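You operate a simulated robot arm through the tools that you are given. There is no shell and no other tool. Be economical: measure what you need, move in short steps, check, and stop when the job is done.

The job below is to be done with a simulated robot arm. You get a single attempt, and the scene is never put back.

TASK
Put the 40 cm length tag from the folding table top on top of the orange sanding block and the 30 cm length tag on top of the air cup.

The check looks at the end state, three seconds after you hand in, the way a careful person would. Anything else that was tipped, shoved, dropped, spilled or broken makes it a failure.

THE ROBOT
A 7-joint arm with a two-finger parallel gripper, fixed in place. Base frame: the origin is at the foot of the arm, x ahead of it, y to its left, z up; the work surface is at about z = 740. Units: mm, degrees, N and s.
Its first joint turns from -166.0 to 166.0 degrees. Payload 4.4 kg.
The tool frame sits at the grasp point between the pads (the TCP): z along the fingers, y along the line on which they close. The tips reach 23 mm beyond it. Largest opening 94 mm; finger width 38, thickness 10; the body of the gripper, 54 by 96 mm, starts 39 mm behind the TCP.
Orientation is that of the tool frame in the base frame, as a unit quaternion [x, y, z, w]. With the fingers straight down and closing along the base's y, the tool's x points along the base's -x, its y along +y and its z along -z.

THE INTERFACE
- The arm moves only by the tool apply_moves. Its argument "commands" is a list of rows, each a list of 6 numbers: the shift along the tool's x, y, z in mm, then the turn, a rotation vector about the tool's x, y, z in degrees. In form: [[tx, ty, tz, ax, ay, az], ...]. A call has 1 to 8 rows; each row is the pose to reach, as a shift and turn from the pose commanded when the call began, along the tool's axes at that moment. "hand" is the gripper command, from -1 (fully open) to 1 (shut), values between in proportion, set as the call begins (left out, the last holds). Each row takes 0.2 s and may step no farther than 50 mm and 8.6 degrees from the row before; otherwise, or with a gripper value out of range, the whole call is refused. Where a pose cannot be reached the arm comes as near as it can. A force on the tool above 40 N (or 10 N above the force at the start of the call, whichever is more), or a blocked arm, ends the call early, and 0.2 s more pass. Each finger travels about 72 mm/s and halts on what it meets, pressing with about 43 N; the grip force reading is that of the motor and also rises with nothing between the fingers. The clock runs only during rows and for 0.2 s after the last one: add rows that repeat a pose to give the fingers time. It gives the time, the measured TCP pose, the force on the tool (base axes), the opening and the grip force at its end, in the units of the frame above (readings bear some noise), and new pictures: "views" is both (left out), scene, wrist or none.
- Cameras (640 x 400 px; columns grow to the right, rows downward): "scene" is fixed at [211.8, 495.1, 1284.1]; the picture's right is [-0.88, -0.47, 0.00], its down [-0.29, 0.54, -0.79] and it looks along [0.38, -0.70, -0.61] (base axes); focal length 354 px, centre (320, 200). "wrist" rides on the gripper at [86, 16, -75] in the tool frame; the picture's right is [-0.18, 0.98, 0.00], its down [-0.58, -0.11, -0.81] and it looks along [-0.79, -0.15, 0.59] (tool axes); focal length 243 px, centre (320, 200). There is no depth. A picture from a camera that has moved, and an enlarged one, comes with that camera's place and axes in the base frame and with its lens. The place of the scene camera against the robot may be out by one fixed shift of up to 18 mm in any direction.
- enlarge(camera, box): a new picture of the part [left, top, right, bottom] of that camera's present view, enlarged. It takes no simulated time.
- job_done(): hands the job in; it is judged then, once.

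Go step by step. Nothing tells you positions but the pictures and the camera data: compare them with the known pose of the tool, close in by small moves and look again before you grip or let go. The budget is 90 turns and 170 pictures, counting those below and the enlarged ones. Unless the task says otherwise, let go and move clear before handing in, and close with one line.

The tools are called by a JSON object that holds its "name" and its "arguments". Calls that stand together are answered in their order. apply_moves: Moves the arm, as the interface text tells. Its arguments: {"type":"object","properties":{"commands":{"type":"array","items":{"type":"array","items":{"type":"number"}}},"hand":{"type":"number"},"views":{"type":"string","enum":["both","scene","wrist","none"]}},"required":["commands"]} The other tools are called the same way: enlarge (camera, box) takes an enlarged picture of a part of a camera's view; job_done () hands the job in.

At the start:

```text
clock: 0.0
position: [524.6, -87.0, 993.6]
orientation: [0.0, 1.0, 0.0, 0.0]
ft_force: [-0.3, 0.9, -0.2]
finger_gap: 94.1
grip_force: 0.0
```

scene: 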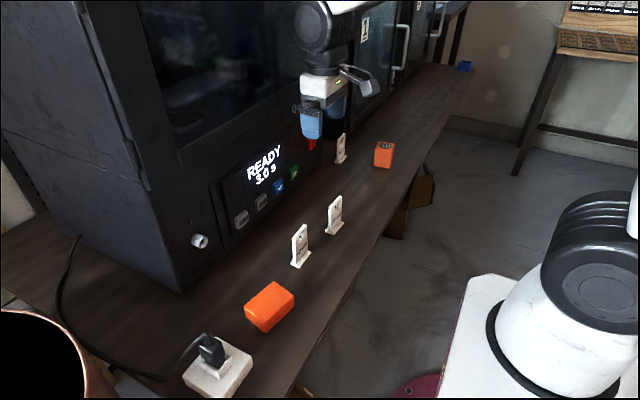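
wrist: 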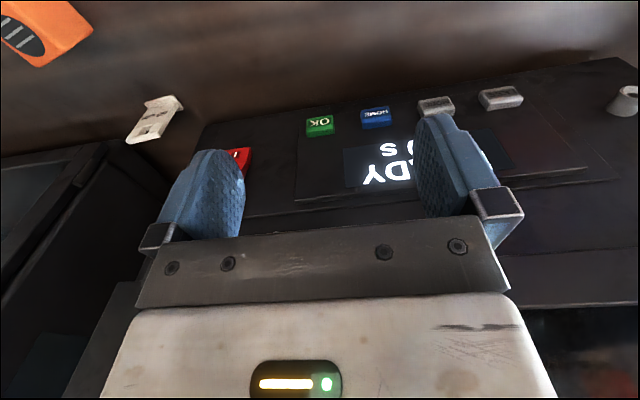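

I see three white standing tags, two orange items and a machine. I'll enlarge to read the labels.

{"name": "enlarge", "arguments": {"camera": "scene", "box": [270, 180, 370, 280]}}

{"name": "enlarge", "arguments": {"camera": "scene", "box": [310, 110, 420, 180]}}

{"name": "enlarge", "arguments": {"camera": "scene", "box": [160, 260, 320, 400]}}

{"name": "enlarge", "arguments": {"camera": "wrist", "box": [0, 0, 320, 200]}}

```text
4.00 times, centred on (320, 230) of scene
camera zoom: at [211.8, 495.1, 1284.1], right [-0.88, -0.47, 0.0], down [-0.29, 0.54, -0.79], along [0.38, -0.7, -0.61], focal length 1418 px, centre (320, 80)
```

zoom: 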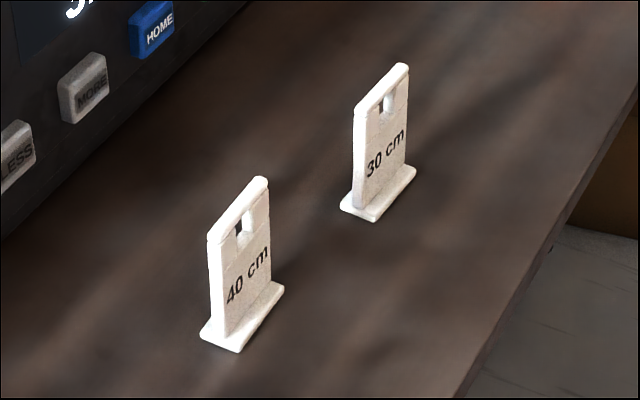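

```text
5.71 times, centred on (365, 145) of scene
camera zoom: at [211.8, 495.1, 1284.1], right [-0.88, -0.47, 0.0], down [-0.29, 0.54, -0.79], along [0.38, -0.7, -0.61], focal length 2025 px, centre (63, 514)
```

zoom: 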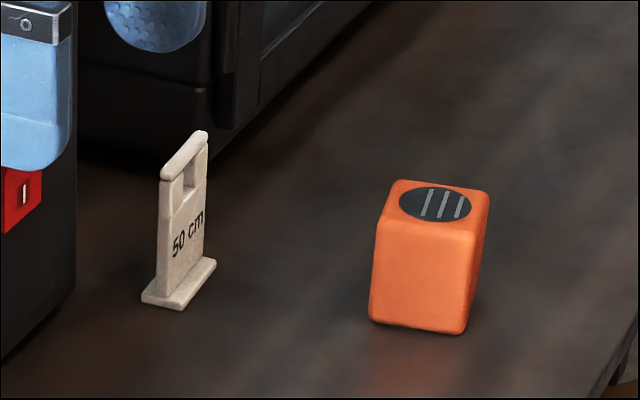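

```text
2.86 times, centred on (240, 330) of scene
camera zoom: at [211.8, 495.1, 1284.1], right [-0.88, -0.47, 0.0], down [-0.29, 0.54, -0.79], along [0.38, -0.7, -0.61], focal length 1013 px, centre (549, -171)
```

zoom: 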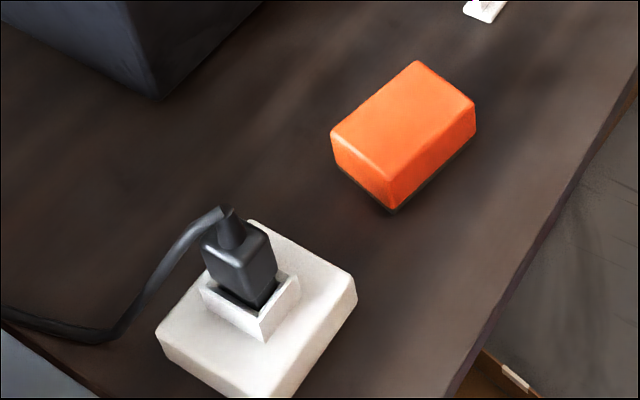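

```text
2.00 times, centred on (160, 100) of wrist
camera zoom: at [439.5, -70.1, 1066.4], right [0.18, 0.98, 0.0], down [0.58, -0.11, 0.81], along [0.79, -0.15, -0.59], focal length 485 px, centre (640, 400)
```

zoom: 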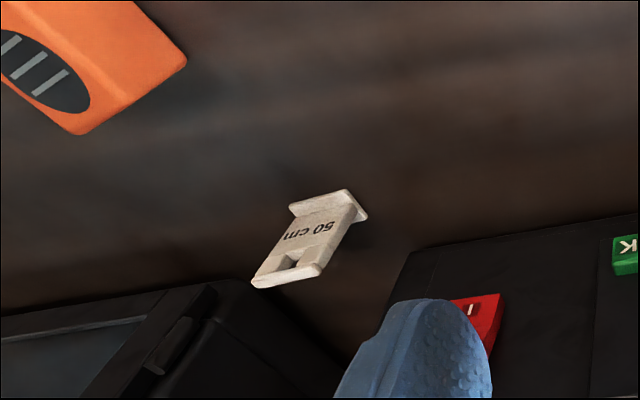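

Orange block with dark base is probably the sanding block; I need to identify the "air cup", so I look around more.

{"name": "enlarge", "arguments": {"camera": "scene", "box": [420, 30, 500, 90]}}

{"name": "enlarge", "arguments": {"camera": "scene", "box": [360, 130, 410, 180]}}

{"name": "enlarge", "arguments": {"camera": "scene", "box": [180, 130, 340, 260]}}

{"name": "enlarge", "arguments": {"camera": "scene", "box": [0, 300, 160, 400]}}

```text
6.67 times, centred on (460, 60) of scene
camera zoom: at [211.8, 495.1, 1284.1], right [-0.88, -0.47, 0.0], down [-0.29, 0.54, -0.79], along [0.38, -0.7, -0.61], focal length 2363 px, centre (-613, 1133)
```

zoom: 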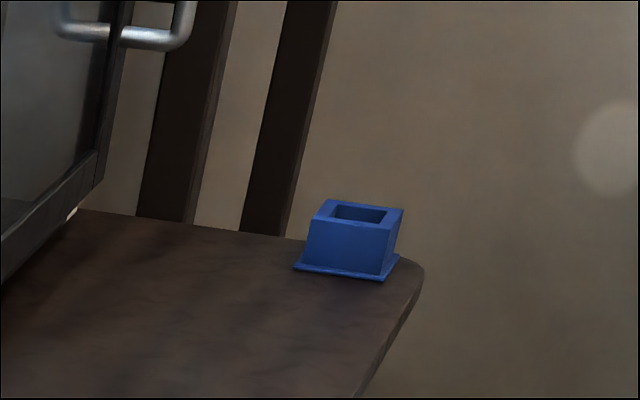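

```text
8.00 times, centred on (385, 155) of scene
camera zoom: at [211.8, 495.1, 1284.1], right [-0.88, -0.47, 0.0], down [-0.29, 0.54, -0.79], along [0.38, -0.7, -0.61], focal length 2836 px, centre (-200, 560)
```

zoom: 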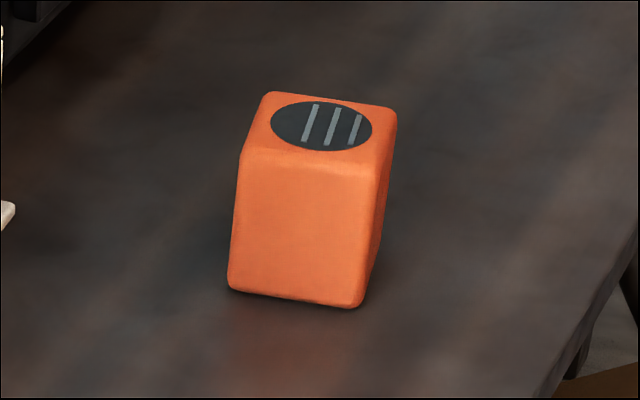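

```text
3.08 times, centred on (260, 195) of scene
camera zoom: at [211.8, 495.1, 1284.1], right [-0.88, -0.47, 0.0], down [-0.29, 0.54, -0.79], along [0.38, -0.7, -0.61], focal length 1091 px, centre (505, 215)
```

zoom: 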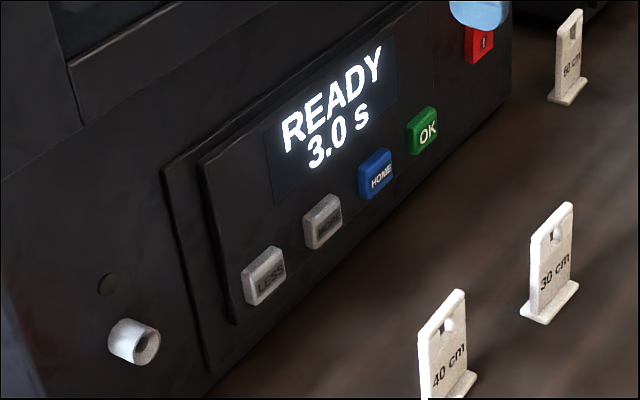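

```text
4.00 times, centred on (80, 350) of scene
camera zoom: at [211.8, 495.1, 1284.1], right [-0.88, -0.47, 0.0], down [-0.29, 0.54, -0.79], along [0.38, -0.7, -0.61], focal length 1418 px, centre (1280, -400)
```

zoom: 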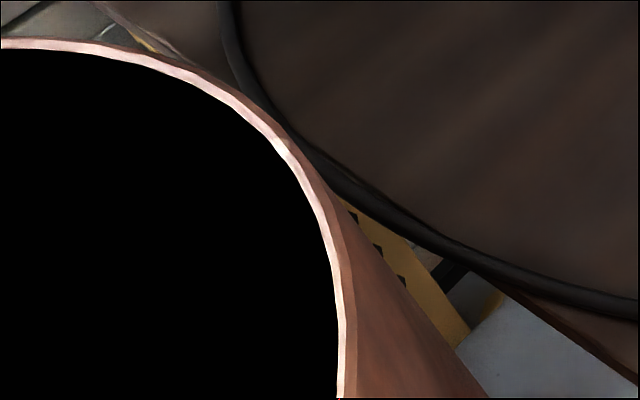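

The tags (40 at about [487,75], 30 at [465,-41]) face the robot, with thickness along x. I back off from the machine and turn the tool 90° so it closes along x and the wrist camera looks along -y.

{"name": "apply_moves", "arguments": {"commands": [[10, 0, 0, 0, 0, 8.5], [20, 0, 0, 0, 0, 17], [30, 0, 0, 0, 0, 25.5], [40, 0, 0, 0, 0, 34], [50, 0, 0, 0, 0, 42.5], [54, 0, 0, 0, 0, 51], [54, 0, 0, 0, 0, 59.5], [54, 0, 0, 0, 0, 68]], "hand": -1, "views": "none"}}

{"name": "apply_moves", "arguments": {"commands": [[0, 0, 0, 0, 0, 8], [0, 0, 0, 0, 0, 16], [0, 0, 0, 0, 0, 22], [0, 0, 0, 0, 0, 22]]}}

```text
clock: 1.8
position: [472.1, -86.8, 991.6]
orientation: [0.56, 0.828, 0.0, -0.001]
ft_force: [-0.3, -1.0, 1.2]
finger_gap: 94.0
grip_force: 0.1
```

```text
clock: 2.8
position: [470.6, -85.7, 993.0]
orientation: [0.708, 0.706, 0.0, 0.001]
ft_force: [-0.4, -0.2, -0.2]
finger_gap: 94.1
grip_force: 0.1
camera wrist: at [488.0, 0.3, 1066.4], right [0.98, -0.19, 0.0], down [-0.11, -0.58, 0.81], along [-0.15, -0.79, -0.59], focal length 243 px, centre (320, 200)
```

scene: 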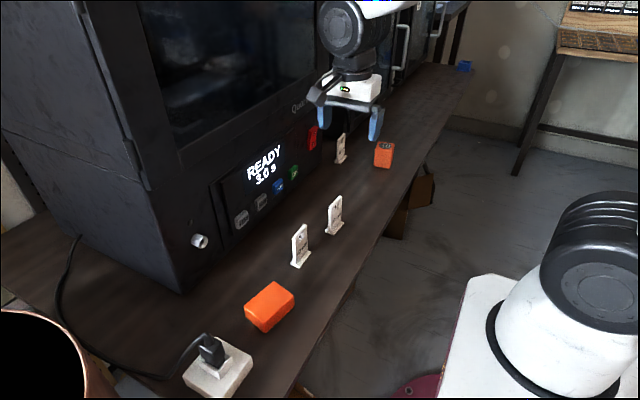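
wrist: 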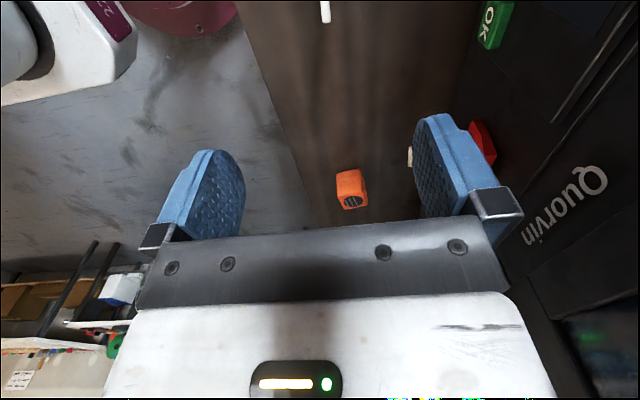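

Only the vented orange cup-like cube within reach fits "air cup". I move to y≈250 to view the sanding block and the tags with the wrist camera.

{"name": "apply_moves", "arguments": {"commands": [[48, 0, 0, 0, 0, 0], [96, 0, 0, 0, 0, 0], [144, 5, 0, 0, 0, 0], [192, 10, 0, 0, 0, 0], [240, 10, 0, 0, 0, 0], [288, 10, 10, 0, 0, 0], [336, 10, 20, 0, 0, 0], [336, 10, 20, 0, 0, 0]]}}

```text
clock: 4.6
position: [482.2, 250.0, 973.8]
orientation: [0.708, 0.707, -0.001, 0.0]
ft_force: [-0.3, 0.6, 0.4]
finger_gap: 93.9
grip_force: 0.0
camera wrist: at [498.6, 337.4, 1047.2], right [0.98, -0.18, 0.0], down [-0.11, -0.58, 0.81], along [-0.15, -0.79, -0.59], focal length 243 px, centre (320, 200)
```

scene: 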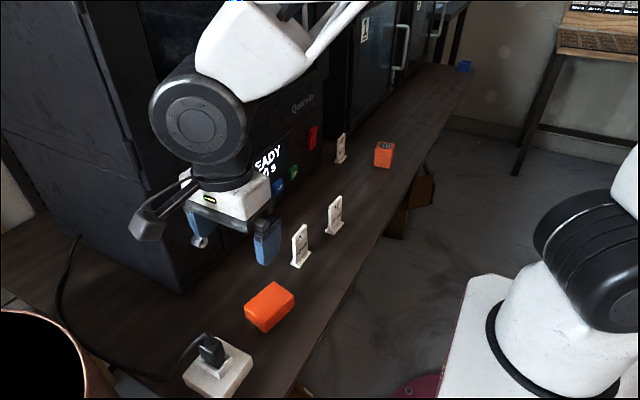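
wrist: 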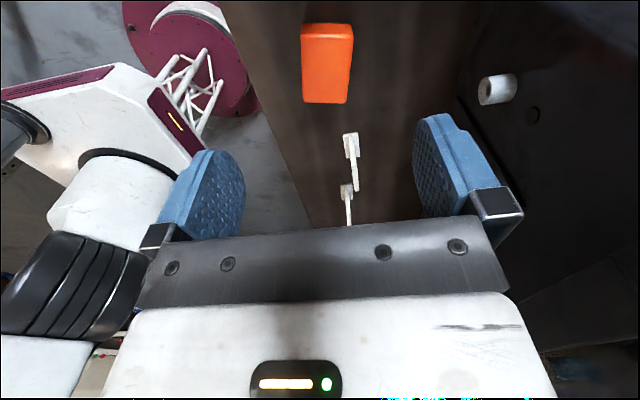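

{"name": "enlarge", "arguments": {"camera": "wrist", "box": [260, 0, 420, 100]}}

{"name": "enlarge", "arguments": {"camera": "wrist", "box": [310, 120, 406, 230]}}

```text
4.00 times, centred on (340, 50) of wrist
camera zoom: at [498.6, 337.4, 1047.2], right [0.98, -0.18, 0.0], down [-0.11, -0.58, 0.81], along [-0.15, -0.79, -0.59], focal length 970 px, centre (240, 800)
```

zoom: 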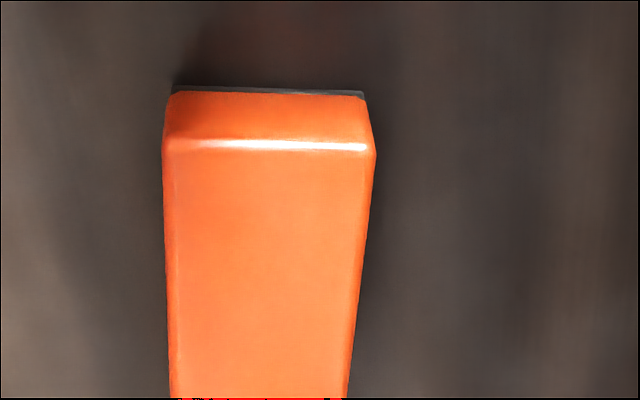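

```text
3.64 times, centred on (358, 175) of wrist
camera zoom: at [498.6, 337.4, 1047.2], right [0.98, -0.18, 0.0], down [-0.11, -0.58, 0.81], along [-0.15, -0.79, -0.59], focal length 882 px, centre (182, 291)
```

zoom: 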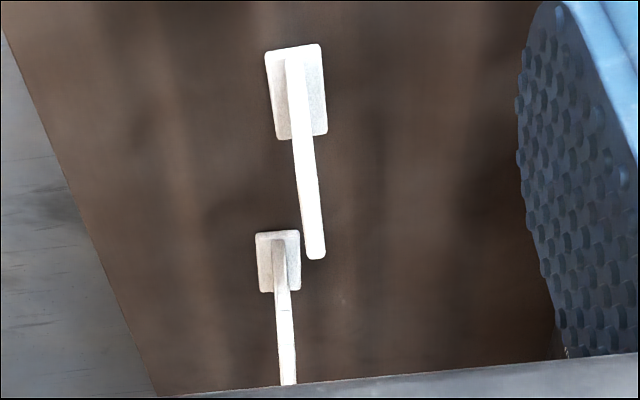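

The block with the dark abrasive base is the sanding block, top centre about [481,207,779]. The 40 cm tag is at about [500,67] with its top near z 812, so I move above it.

{"name": "apply_moves", "arguments": {"commands": [[-48, 6, 0, 0, 0, 0], [-96, 12, 0, 0, 0, 0], [-144, 18, 0, 0, 0, 0], [-183, 18, 0, 0, 0, 0], [-183, 18, 45, 0, 0, 0], [-183, 18, 90, 0, 0, 0], [-183, 18, 110, 0, 0, 0], [-183, 18, 110, 0, 0, 0]]}}

```text
clock: 6.4
position: [498.9, 66.6, 860.1]
orientation: [0.707, 0.707, 0.0, 0.0]
ft_force: [-0.4, 0.0, 1.5]
finger_gap: 94.0
grip_force: 0.0
camera wrist: at [515.8, 153.1, 933.7], right [0.98, -0.18, 0.0], down [-0.11, -0.58, 0.81], along [-0.15, -0.79, -0.59], focal length 243 px, centre (320, 200)
```

scene: 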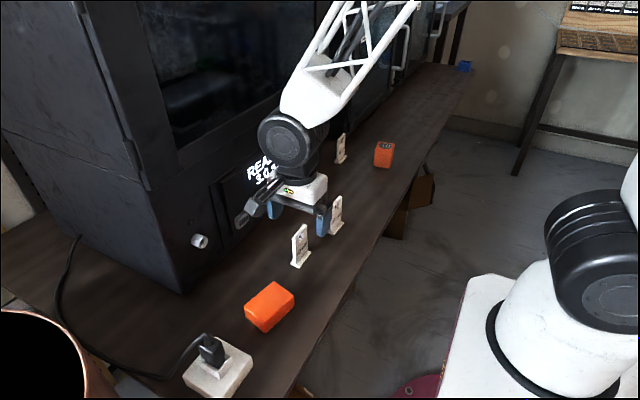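
wrist: 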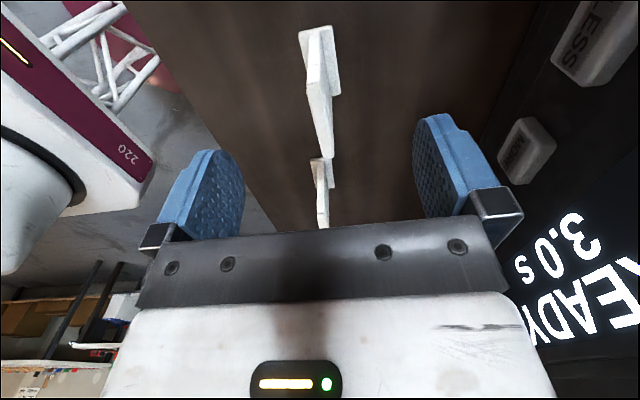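

Tag refined at x≈501, y≈66, top ≈ 815. I descend with the fingers straddling it.

{"name": "apply_moves", "arguments": {"commands": [[0, 2, 20, 0, 0, 0], [0, 2, 40, 0, 0, 0], [0, 2, 55, 0, 0, 0], [0, 2, 68, 0, 0, 0], [0, 2, 68, 0, 0, 0]]}}

```text
clock: 7.6
position: [500.3, 64.4, 793.3]
orientation: [0.707, 0.707, 0.0, 0.0]
ft_force: [1.2, 0.9, -0.2]
finger_gap: 93.9
grip_force: 0.1
camera wrist: at [518.0, 152.0, 867.4], right [0.98, -0.18, 0.0], down [-0.11, -0.58, 0.81], along [-0.15, -0.79, -0.59], focal length 243 px, centre (320, 200)
```

scene: 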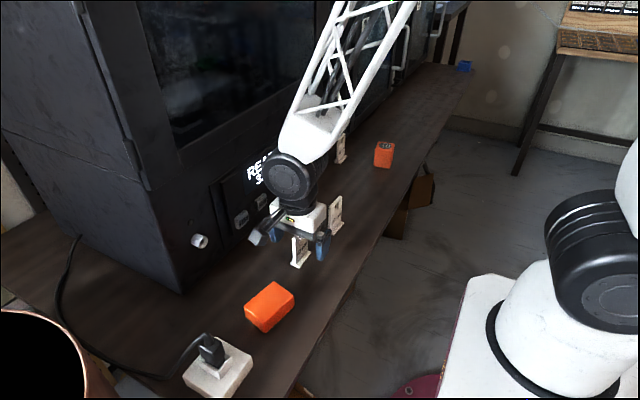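
wrist: 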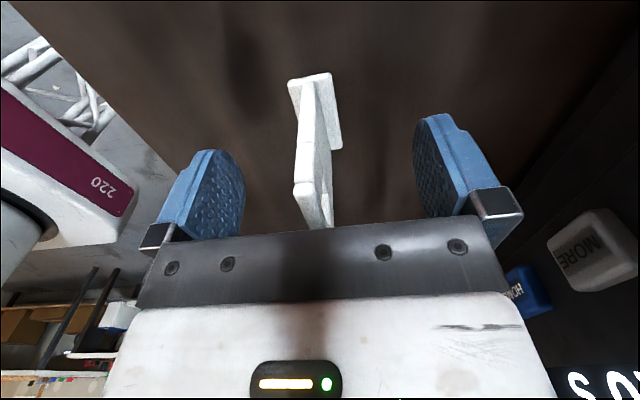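

The tag is centred between the fingers. Closing.

{"name": "apply_moves", "arguments": {"commands": [[0, 1.5, 1, 0, 0, 0], [0, 1.5, 1, 0, 0, 0], [0, 1.5, 1, 0, 0, 0], [0, 1.5, 1, 0, 0, 0], [0, 1.5, 1, 0, 0, 0]], "hand": 1}}

```text
clock: 8.8
position: [502.8, 65.8, 793.7]
orientation: [0.707, 0.707, 0.001, 0.0]
ft_force: [-0.6, -0.3, -0.1]
finger_gap: 7.3
grip_force: 43.2
camera wrist: at [519.6, 152.6, 866.9], right [0.98, -0.18, 0.0], down [-0.11, -0.58, 0.81], along [-0.15, -0.79, -0.59], focal length 243 px, centre (320, 200)
```

scene: 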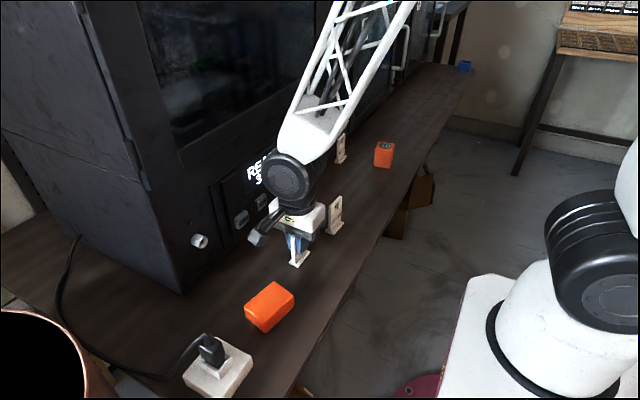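
wrist: 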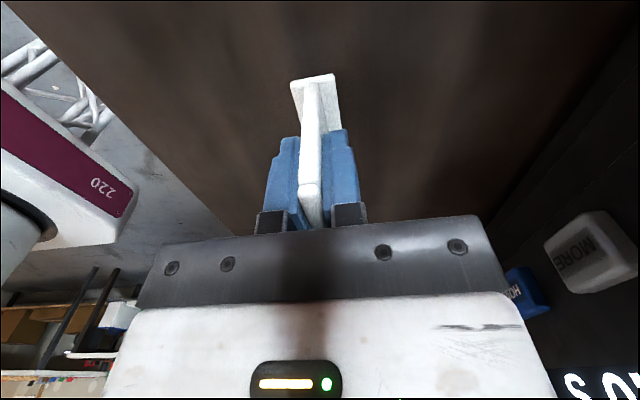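

Gripped. I lift straight up and carry it towards the block.

{"name": "apply_moves", "arguments": {"commands": [[0, 0, -30, 0, 0, 0], [0, 0, -70, 0, 0, 0], [0, 0, -100, 0, 0, 0], [45, -8, -100, 0, 0, 0], [90, -16, -100, 0, 0, 0], [130, -21, -100, 0, 0, 0], [141, -21, -100, 0, 0, 0], [141, -21, -100, 0, 0, 0]]}}

```text
clock: 10.6
position: [482.9, 210.5, 892.2]
orientation: [0.707, 0.707, 0.001, 0.001]
ft_force: [-0.8, 0.0, -1.3]
finger_gap: 7.5
grip_force: 42.6
camera wrist: at [499.3, 295.4, 965.0], right [0.98, -0.18, 0.0], down [-0.11, -0.58, 0.81], along [-0.15, -0.79, -0.59], focal length 243 px, centre (320, 200)
```

scene: 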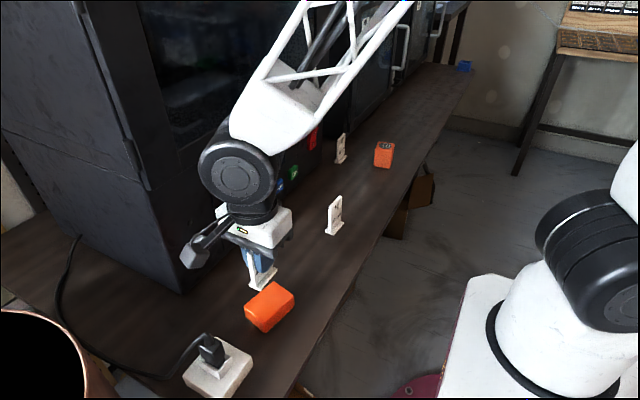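
wrist: 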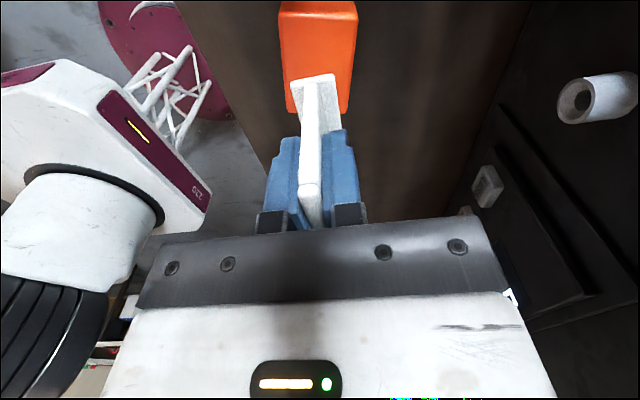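

Tag is over the block, which is centred near [482,208] and yawed about -11°. I match its yaw and descend close to its top.

{"name": "apply_moves", "arguments": {"commands": [[-2, -1, 0, 0, 0, 5.5], [-2, -1, 0, 0, 0, 11], [-2, -1, 20, 0, 0, 11], [-2, -1, 40, 0, 0, 11], [-2, -1, 50, 0, 0, 11], [-2, -1, 50, 0, 0, 11]]}}

{"name": "enlarge", "arguments": {"camera": "scene", "box": [210, 220, 330, 340]}}

```text
clock: 12.0
position: [481.3, 205.1, 842.7]
orientation: [0.772, 0.636, 0.0, 0.0]
ft_force: [0.1, 0.7, 0.3]
finger_gap: 7.1
grip_force: 43.1
camera wrist: at [513.5, 287.0, 915.1], right [0.93, -0.37, 0.0], down [-0.22, -0.55, 0.81], along [-0.3, -0.75, -0.59], focal length 243 px, centre (320, 200)
```

scene: 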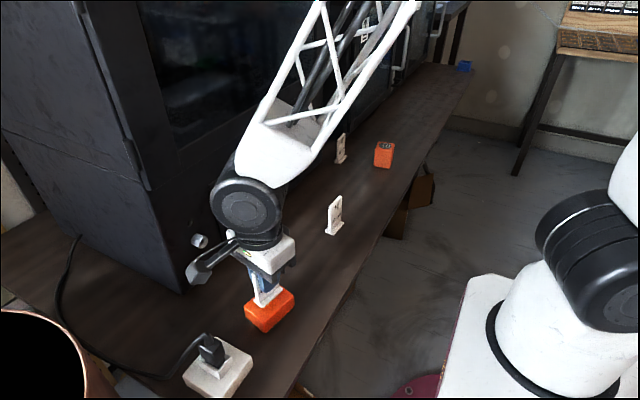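
wrist: 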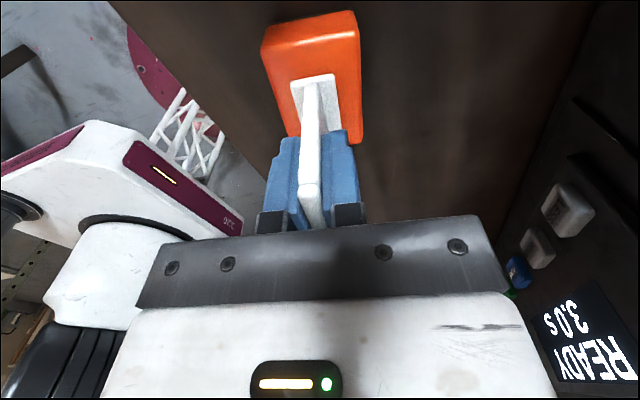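

```text
3.33 times, centred on (270, 280) of scene
camera zoom: at [211.8, 495.1, 1284.1], right [-0.88, -0.47, 0.0], down [-0.29, 0.54, -0.79], along [0.38, -0.7, -0.61], focal length 1181 px, centre (487, -67)
```

zoom: 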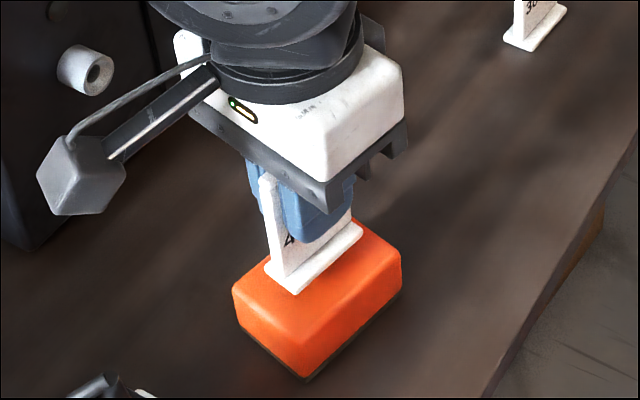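

{"name": "enlarge", "arguments": {"camera": "wrist", "box": [240, 0, 400, 150]}}

```text
2.67 times, centred on (320, 75) of wrist
camera zoom: at [513.5, 287.0, 915.1], right [0.93, -0.37, 0.0], down [-0.22, -0.55, 0.81], along [-0.3, -0.75, -0.59], focal length 647 px, centre (320, 533)
```

zoom: 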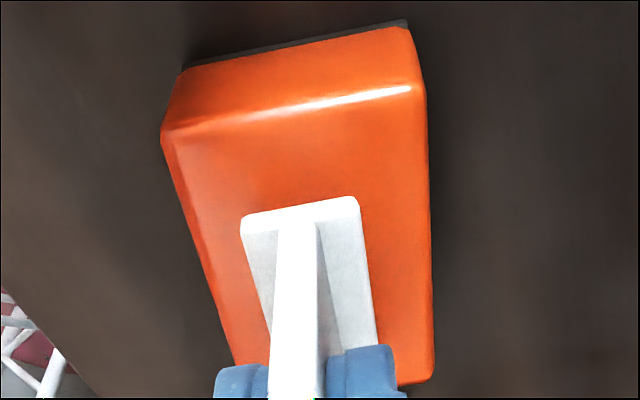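

Aligned and nearly centred; I nudge slightly and descend in small steps looking for contact.

{"name": "apply_moves", "arguments": {"commands": [[3, 1.5, 4, 0, 0, 0], [3, 1.5, 7, 0, 0, 0], [3, 1.5, 8, 0, 0, 0], [3, 1.5, 8, 0, 0, 0]], "views": "scene"}}

{"name": "enlarge", "arguments": {"camera": "scene", "box": [230, 240, 310, 340]}}

{"name": "enlarge", "arguments": {"camera": "wrist", "box": [240, 0, 400, 150]}}

```text
clock: 13.0
position: [482.9, 207.9, 836.1]
orientation: [0.772, 0.636, 0.0, -0.001]
ft_force: [0.7, 0.1, -0.5]
finger_gap: 7.3
grip_force: 42.9
```

scene: 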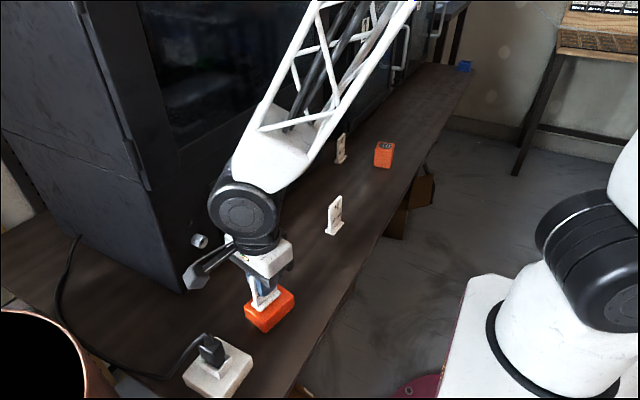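

```text
4.00 times, centred on (270, 290) of scene
camera zoom: at [211.8, 495.1, 1284.1], right [-0.88, -0.47, 0.0], down [-0.29, 0.54, -0.79], along [0.38, -0.7, -0.61], focal length 1418 px, centre (520, -160)
```

zoom: 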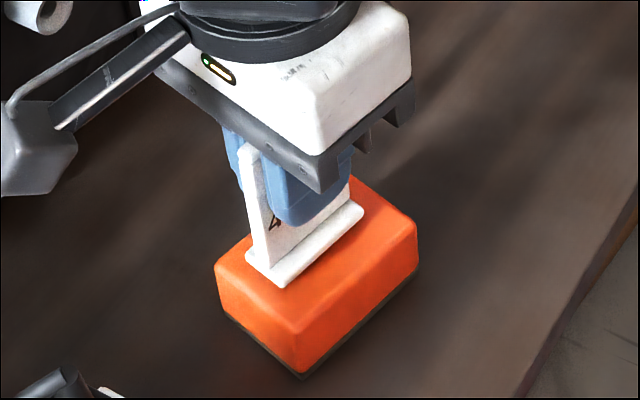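

```text
2.67 times, centred on (320, 75) of wrist
camera zoom: at [515.7, 291.0, 908.8], right [0.93, -0.37, 0.0], down [-0.22, -0.55, 0.81], along [-0.3, -0.75, -0.59], focal length 647 px, centre (320, 533)
```

zoom: 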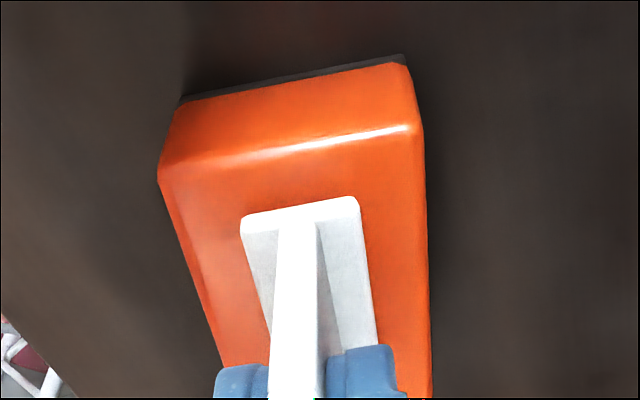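

No contact yet. Creeping down in 1–2 mm steps, watching force.

{"name": "apply_moves", "arguments": {"commands": [[0, 0, 1.5, 0, 0, 0], [0, 0, 1.5, 0, 0, 0]], "views": "none"}}

{"name": "apply_moves", "arguments": {"commands": [[0, 0, 1.5, 0, 0, 0], [0, 0, 1.5, 0, 0, 0]], "views": "none"}}

```text
clock: 13.6
position: [481.6, 209.9, 834.4]
orientation: [0.772, 0.636, 0.0, 0.0]
ft_force: [-0.9, 0.7, -0.1]
finger_gap: 7.5
grip_force: 43.1
```

```text
clock: 14.2
position: [482.7, 208.6, 832.0]
orientation: [0.771, 0.636, 0.0, 0.001]
ft_force: [-0.3, 0.5, 0.0]
finger_gap: 7.4
grip_force: 43.4
```

{"name": "apply_moves", "arguments": {"commands": [[0, 0, 1.5, 0, 0, 0], [0, 0, 1.5, 0, 0, 0]], "views": "none"}}

{"name": "enlarge", "arguments": {"camera": "scene", "box": [240, 260, 300, 310]}}

```text
clock: 14.8
position: [484.5, 207.8, 831.5]
orientation: [0.772, 0.636, 0.0, 0.0]
ft_force: [0.2, 0.0, -0.1]
finger_gap: 7.3
grip_force: 43.4
```

```text
8.00 times, centred on (270, 285) of scene
camera zoom: at [211.8, 495.1, 1284.1], right [-0.88, -0.47, 0.0], down [-0.29, 0.54, -0.79], along [0.38, -0.7, -0.61], focal length 2836 px, centre (720, -480)
```

zoom: 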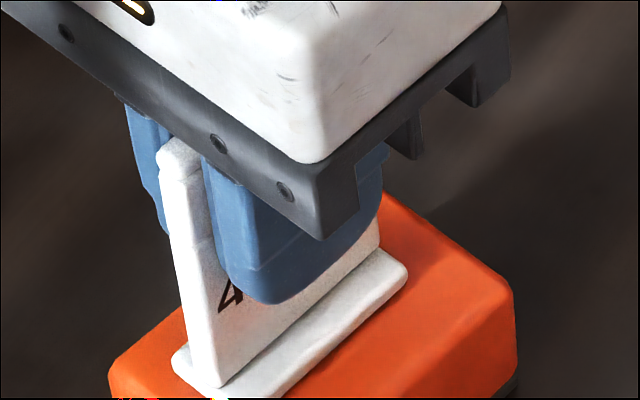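

Still no force. Continuing the creep.

{"name": "apply_moves", "arguments": {"commands": [[0, 0, 1.2, 0, 0, 0], [0, 0, 1.2, 0, 0, 0]], "views": "none"}}

{"name": "apply_moves", "arguments": {"commands": [[0, 0, 1.2, 0, 0, 0], [0, 0, 1.2, 0, 0, 0]], "views": "none"}}

{"name": "enlarge", "arguments": {"camera": "scene", "box": [240, 270, 300, 320]}}

```text
clock: 15.4
position: [483.0, 207.8, 830.3]
orientation: [0.772, 0.636, 0.0, 0.0]
ft_force: [-1.1, 0.4, 9.4]
finger_gap: 7.6
grip_force: 42.8
```

```text
clock: 16.0
position: [484.1, 208.7, 831.2]
orientation: [0.771, 0.636, 0.002, 0.0]
ft_force: [-0.7, 0.5, 37.6]
finger_gap: 7.4
grip_force: 43.0
```

```text
8.00 times, centred on (270, 295) of scene
camera zoom: at [211.8, 495.1, 1284.1], right [-0.88, -0.47, 0.0], down [-0.29, 0.54, -0.79], along [0.38, -0.7, -0.61], focal length 2836 px, centre (720, -560)
```

zoom: 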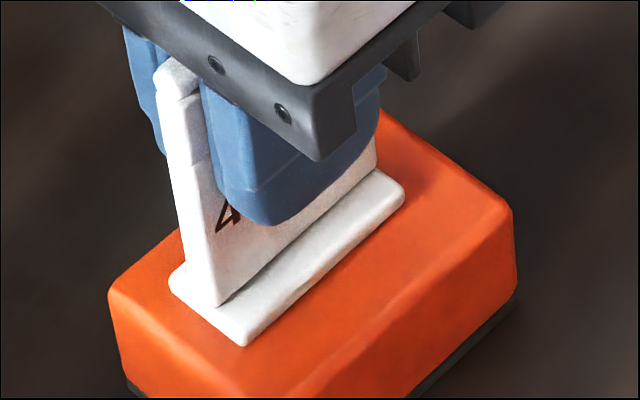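

Contact made. I relieve the load by 1.2 mm and open.

{"name": "apply_moves", "arguments": {"commands": [[0, 0, -1.2, 0, 0, 0], [0, 0, -1.2, 0, 0, 0]], "views": "none"}}

{"name": "apply_moves", "arguments": {"commands": [[0, 0, 0, 0, 0, 0], [0, 0, 0, 0, 0, 0], [0, 0, 0, 0, 0, 0]], "hand": -0.2}}

```text
clock: 16.6
position: [483.5, 208.9, 830.3]
orientation: [0.771, 0.637, 0.0, -0.001]
ft_force: [4.3, 2.9, 24.8]
finger_gap: 7.5
grip_force: 43.1
```

```text
clock: 17.4
position: [484.3, 206.6, 830.4]
orientation: [0.772, 0.636, 0.0, 0.0]
ft_force: [0.3, -0.7, 0.3]
finger_gap: 56.3
grip_force: 0.0
camera wrist: at [516.0, 290.0, 903.6], right [0.93, -0.37, 0.0], down [-0.22, -0.55, 0.81], along [-0.3, -0.75, -0.59], focal length 243 px, centre (320, 200)
```

scene: 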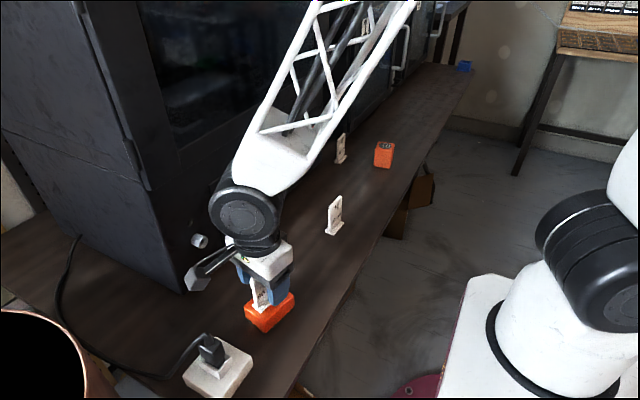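
wrist: 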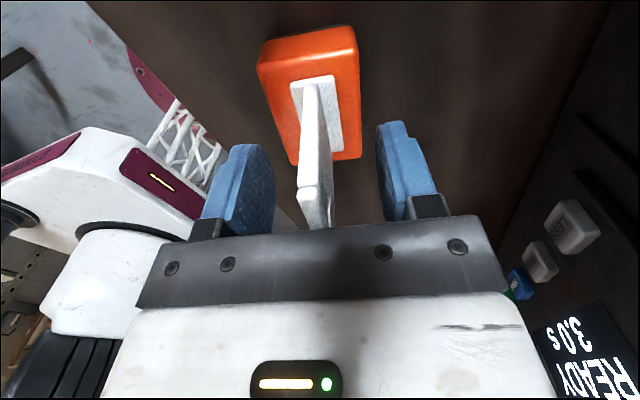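

The tag stands on the block. I retreat straight up, then rotate back and head for the 30 cm tag at about [480,-56].

{"name": "apply_moves", "arguments": {"commands": [[0, 0, -20, 0, 0, 0], [0, 0, -50, 0, 0, 0], [0, 0, -90, 0, 0, 0], [0, 0, -120, 0, 0, -5], [0, 0, -120, 0, 0, -11], [0, 0, -120, 0, 0, -11]], "hand": -1}}

{"name": "apply_moves", "arguments": {"commands": [[-48, 0, 0, 0, 0, 0], [-96, 0, 0, 0, 0, 0], [-144, 0, 0, 0, 0, 0], [-192, -2, 0, 0, 0, 0], [-240, -2, 0, 0, 0, 0], [-262, -2, 20, 0, 0, 0], [-262, -2, 60, 0, 0, 0], [-262, -2, 60, 0, 0, 0]]}}

{"name": "enlarge", "arguments": {"camera": "scene", "box": [220, 220, 320, 340]}}

```text
clock: 18.8
position: [483.0, 207.0, 951.6]
orientation: [0.707, 0.707, 0.0, 0.0]
ft_force: [-0.1, 0.2, -0.1]
finger_gap: 94.2
grip_force: 0.0
camera wrist: at [499.4, 293.7, 1024.1], right [0.98, -0.18, 0.0], down [-0.11, -0.58, 0.81], along [-0.15, -0.79, -0.59], focal length 243 px, centre (320, 200)
```

scene: 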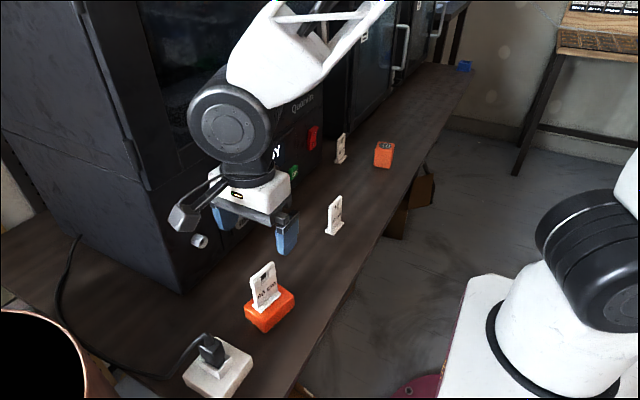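
wrist: 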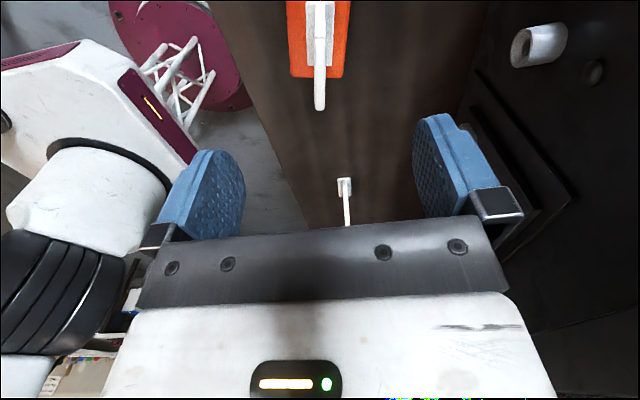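

```text
clock: 20.6
position: [484.0, -50.7, 889.9]
orientation: [0.707, 0.707, 0.0, 0.0]
ft_force: [-0.1, -0.4, 0.3]
finger_gap: 94.1
grip_force: 0.0
camera wrist: at [500.2, 35.5, 962.8], right [0.98, -0.18, 0.0], down [-0.11, -0.58, 0.81], along [-0.15, -0.79, -0.59], focal length 243 px, centre (320, 200)
```

scene: 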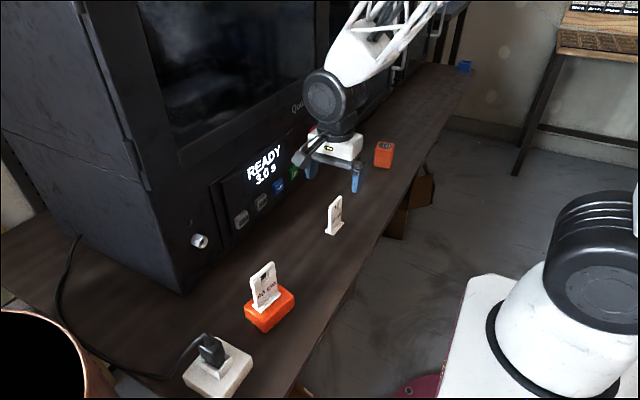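
wrist: 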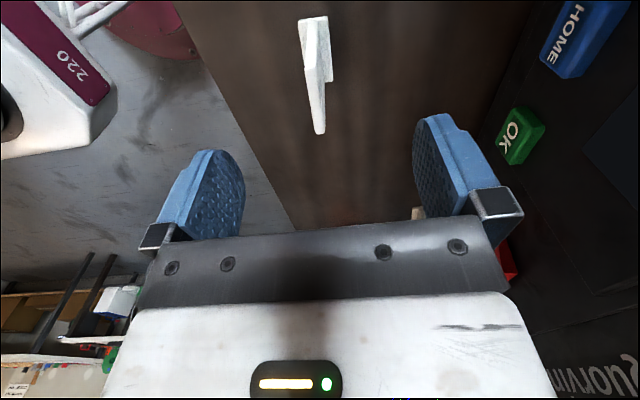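

```text
3.33 times, centred on (270, 280) of scene
camera zoom: at [211.8, 495.1, 1284.1], right [-0.88, -0.47, 0.0], down [-0.29, 0.54, -0.79], along [0.38, -0.7, -0.61], focal length 1181 px, centre (487, -67)
```

zoom: 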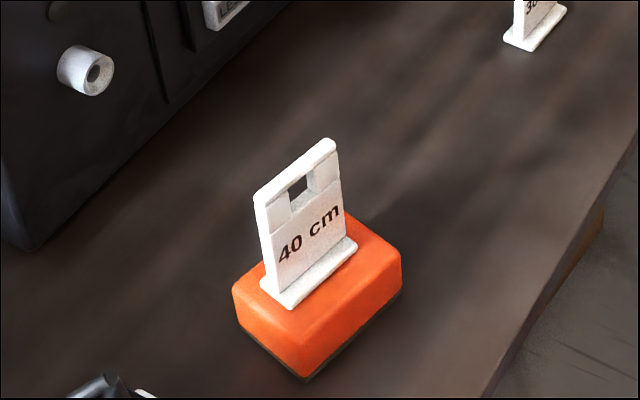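

The 40 cm tag stands well. The 30 cm tag is at x≈481, y≈-54, and I descend around it.

{"name": "apply_moves", "arguments": {"commands": [[-3, -2, 30, 0, 0, 0], [-3, -2, 55, 0, 0, 0], [-3, -2, 75, 0, 0, 0], [-3, -2, 96, 0, 0, 0], [-3, -2, 96, 0, 0, 0]]}}

```text
clock: 21.8
position: [478.9, -56.5, 795.0]
orientation: [0.708, 0.706, 0.0, 0.0]
ft_force: [0.7, 0.0, 0.2]
finger_gap: 94.1
grip_force: 0.0
camera wrist: at [495.8, 30.4, 867.3], right [0.98, -0.18, 0.0], down [-0.11, -0.58, 0.81], along [-0.15, -0.79, -0.59], focal length 243 px, centre (320, 200)
```

scene: 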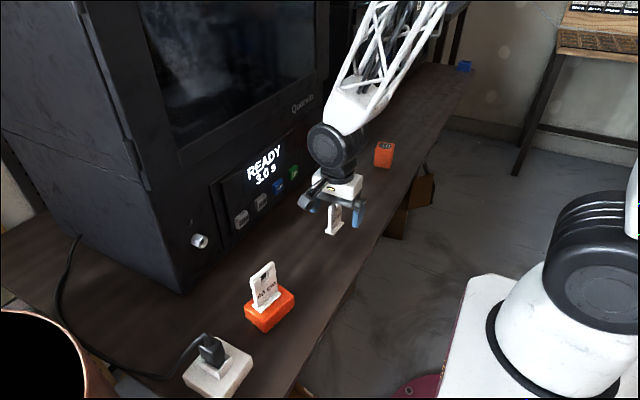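
wrist: 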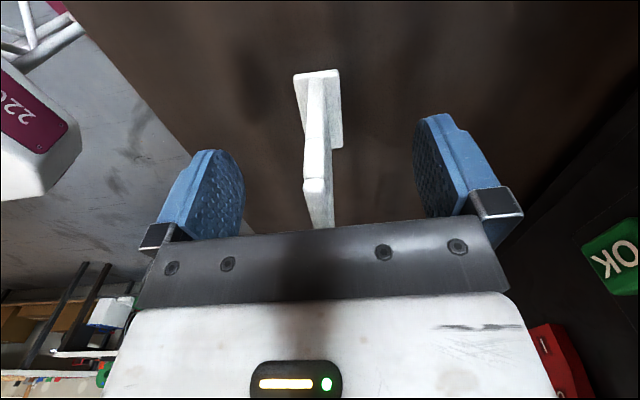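

{"name": "apply_moves", "arguments": {"commands": [[0, 2, 1, 0, 0, 0], [0, 2, 1, 0, 0, 0], [0, 2, 1, 0, 0, 0], [0, 2, 1, 0, 0, 0], [0, 2, 1, 0, 0, 0]], "hand": 1}}

```text
clock: 23.0
position: [481.8, -56.7, 792.5]
orientation: [0.707, 0.708, -0.001, 0.0]
ft_force: [0.4, -0.2, 0.4]
finger_gap: 7.6
grip_force: 43.8
camera wrist: at [498.1, 30.3, 866.4], right [0.98, -0.18, 0.0], down [-0.11, -0.58, 0.81], along [-0.15, -0.79, -0.59], focal length 243 px, centre (320, 200)
```

scene: 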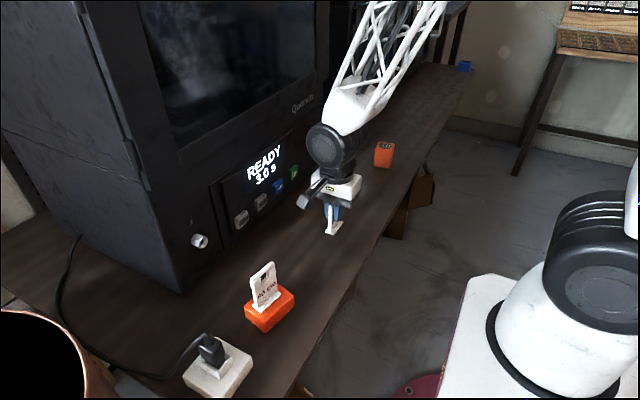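
wrist: 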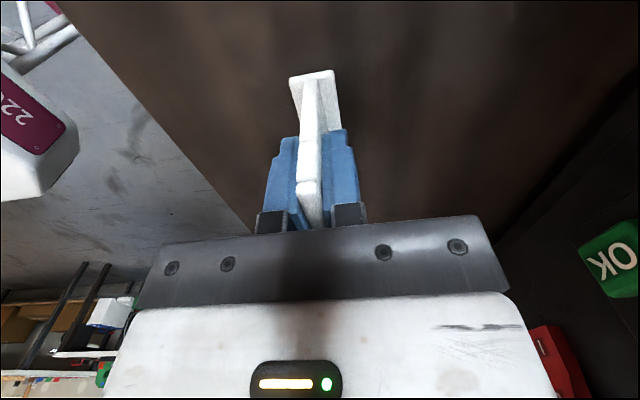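

Gripped. I lift high and carry it to y≈-230 to look closely at the orange cup.

{"name": "apply_moves", "arguments": {"commands": [[0, 0, -30, 0, 0, 0], [0, 0, -75, 0, 0, 0], [0, 0, -120, 0, 0, 0], [-45, 0, -140, 0, 0, 0], [-90, 0, -140, 0, 0, 0], [-135, 0, -140, 0, 0, 0], [-175, 0, -140, 0, 0, 0], [-175, 0, -140, 0, 0, 0]]}}

{"name": "enlarge", "arguments": {"camera": "wrist", "box": [240, 0, 400, 150]}}

```text
clock: 24.8
position: [480.0, -235.1, 933.7]
orientation: [0.707, 0.707, 0.0, 0.0]
ft_force: [-0.1, 0.4, 0.3]
finger_gap: 7.2
grip_force: 42.9
camera wrist: at [496.9, -147.8, 1007.2], right [0.98, -0.18, 0.0], down [-0.11, -0.58, 0.81], along [-0.15, -0.79, -0.59], focal length 243 px, centre (320, 200)
```

scene: 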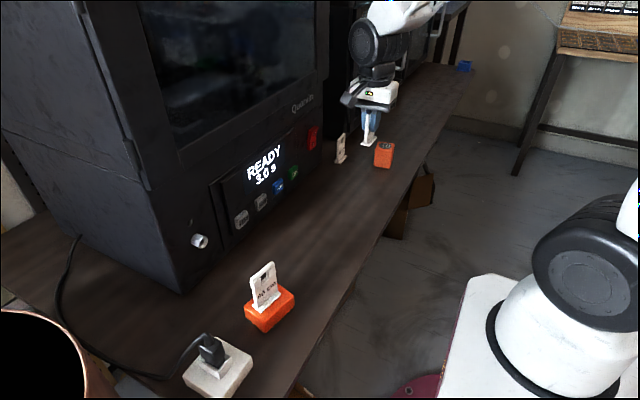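
wrist: 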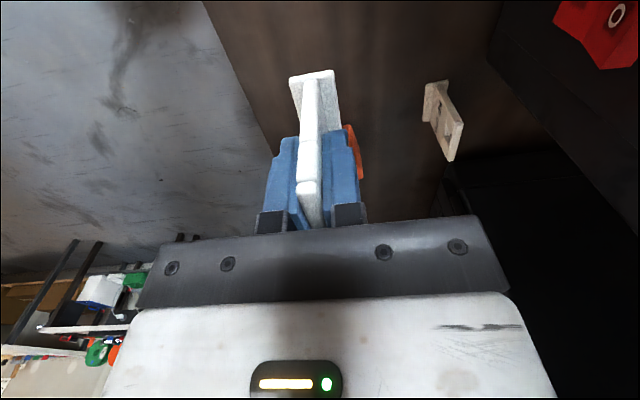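

```text
2.67 times, centred on (320, 75) of wrist
camera zoom: at [496.9, -147.8, 1007.2], right [0.98, -0.18, 0.0], down [-0.11, -0.58, 0.81], along [-0.15, -0.79, -0.59], focal length 647 px, centre (320, 533)
```

zoom: 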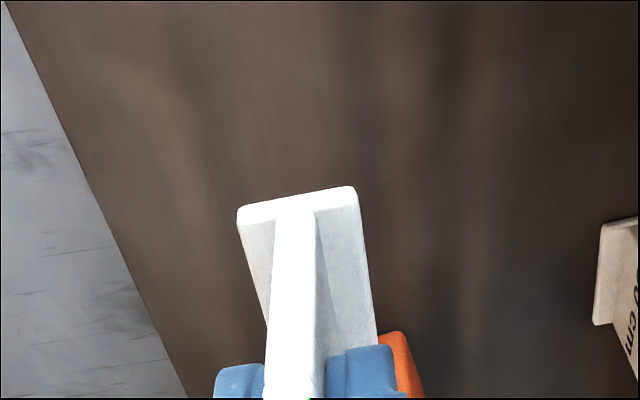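

The cup is hidden behind the held tag. I move closer at the same height so it comes into view nearer.

{"name": "apply_moves", "arguments": {"commands": [[-45, 0, 0, 0, 0, 0], [-90, 0, 0, 0, 0, 0], [-130, 0, 0, 0, 0, 0], [-130, 0, 0, 0, 0, 0]]}}

{"name": "enlarge", "arguments": {"camera": "wrist", "box": [240, 0, 400, 150]}}

{"name": "enlarge", "arguments": {"camera": "scene", "box": [330, 90, 430, 180]}}

```text
clock: 25.8
position: [481.3, -363.6, 929.9]
orientation: [0.707, 0.707, 0.0, -0.001]
ft_force: [-0.6, 0.2, -0.6]
finger_gap: 7.6
grip_force: 42.5
camera wrist: at [498.6, -277.6, 1002.8], right [0.98, -0.18, 0.0], down [-0.11, -0.58, 0.81], along [-0.15, -0.79, -0.59], focal length 243 px, centre (320, 200)
```

scene: 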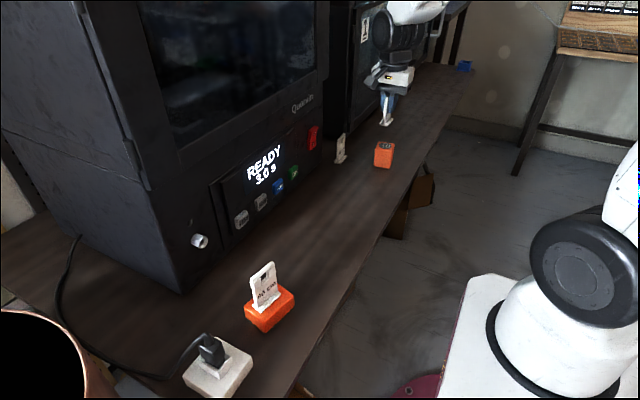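
wrist: 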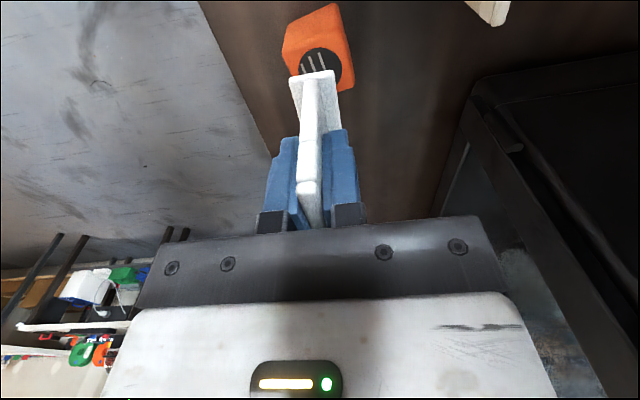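

```text
2.67 times, centred on (320, 75) of wrist
camera zoom: at [498.6, -277.6, 1002.8], right [0.98, -0.18, 0.0], down [-0.11, -0.58, 0.81], along [-0.15, -0.79, -0.59], focal length 647 px, centre (320, 533)
```

zoom: 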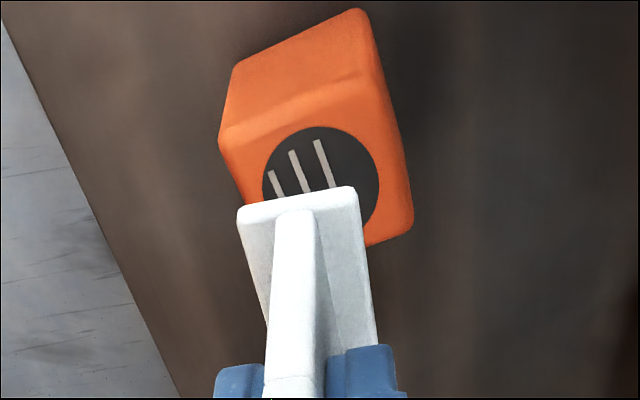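

```text
4.44 times, centred on (380, 135) of scene
camera zoom: at [211.8, 495.1, 1284.1], right [-0.88, -0.47, 0.0], down [-0.29, 0.54, -0.79], along [0.38, -0.7, -0.61], focal length 1575 px, centre (53, 489)
```

zoom: 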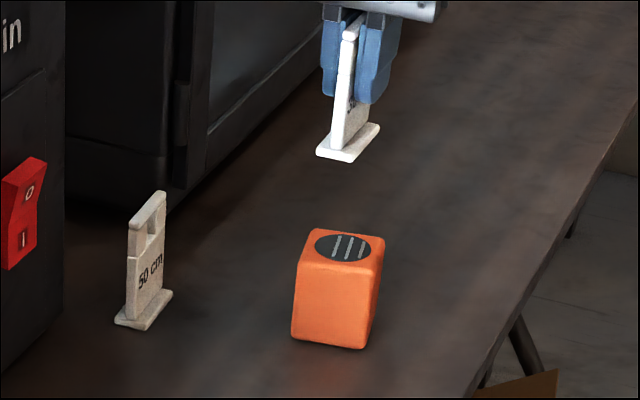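

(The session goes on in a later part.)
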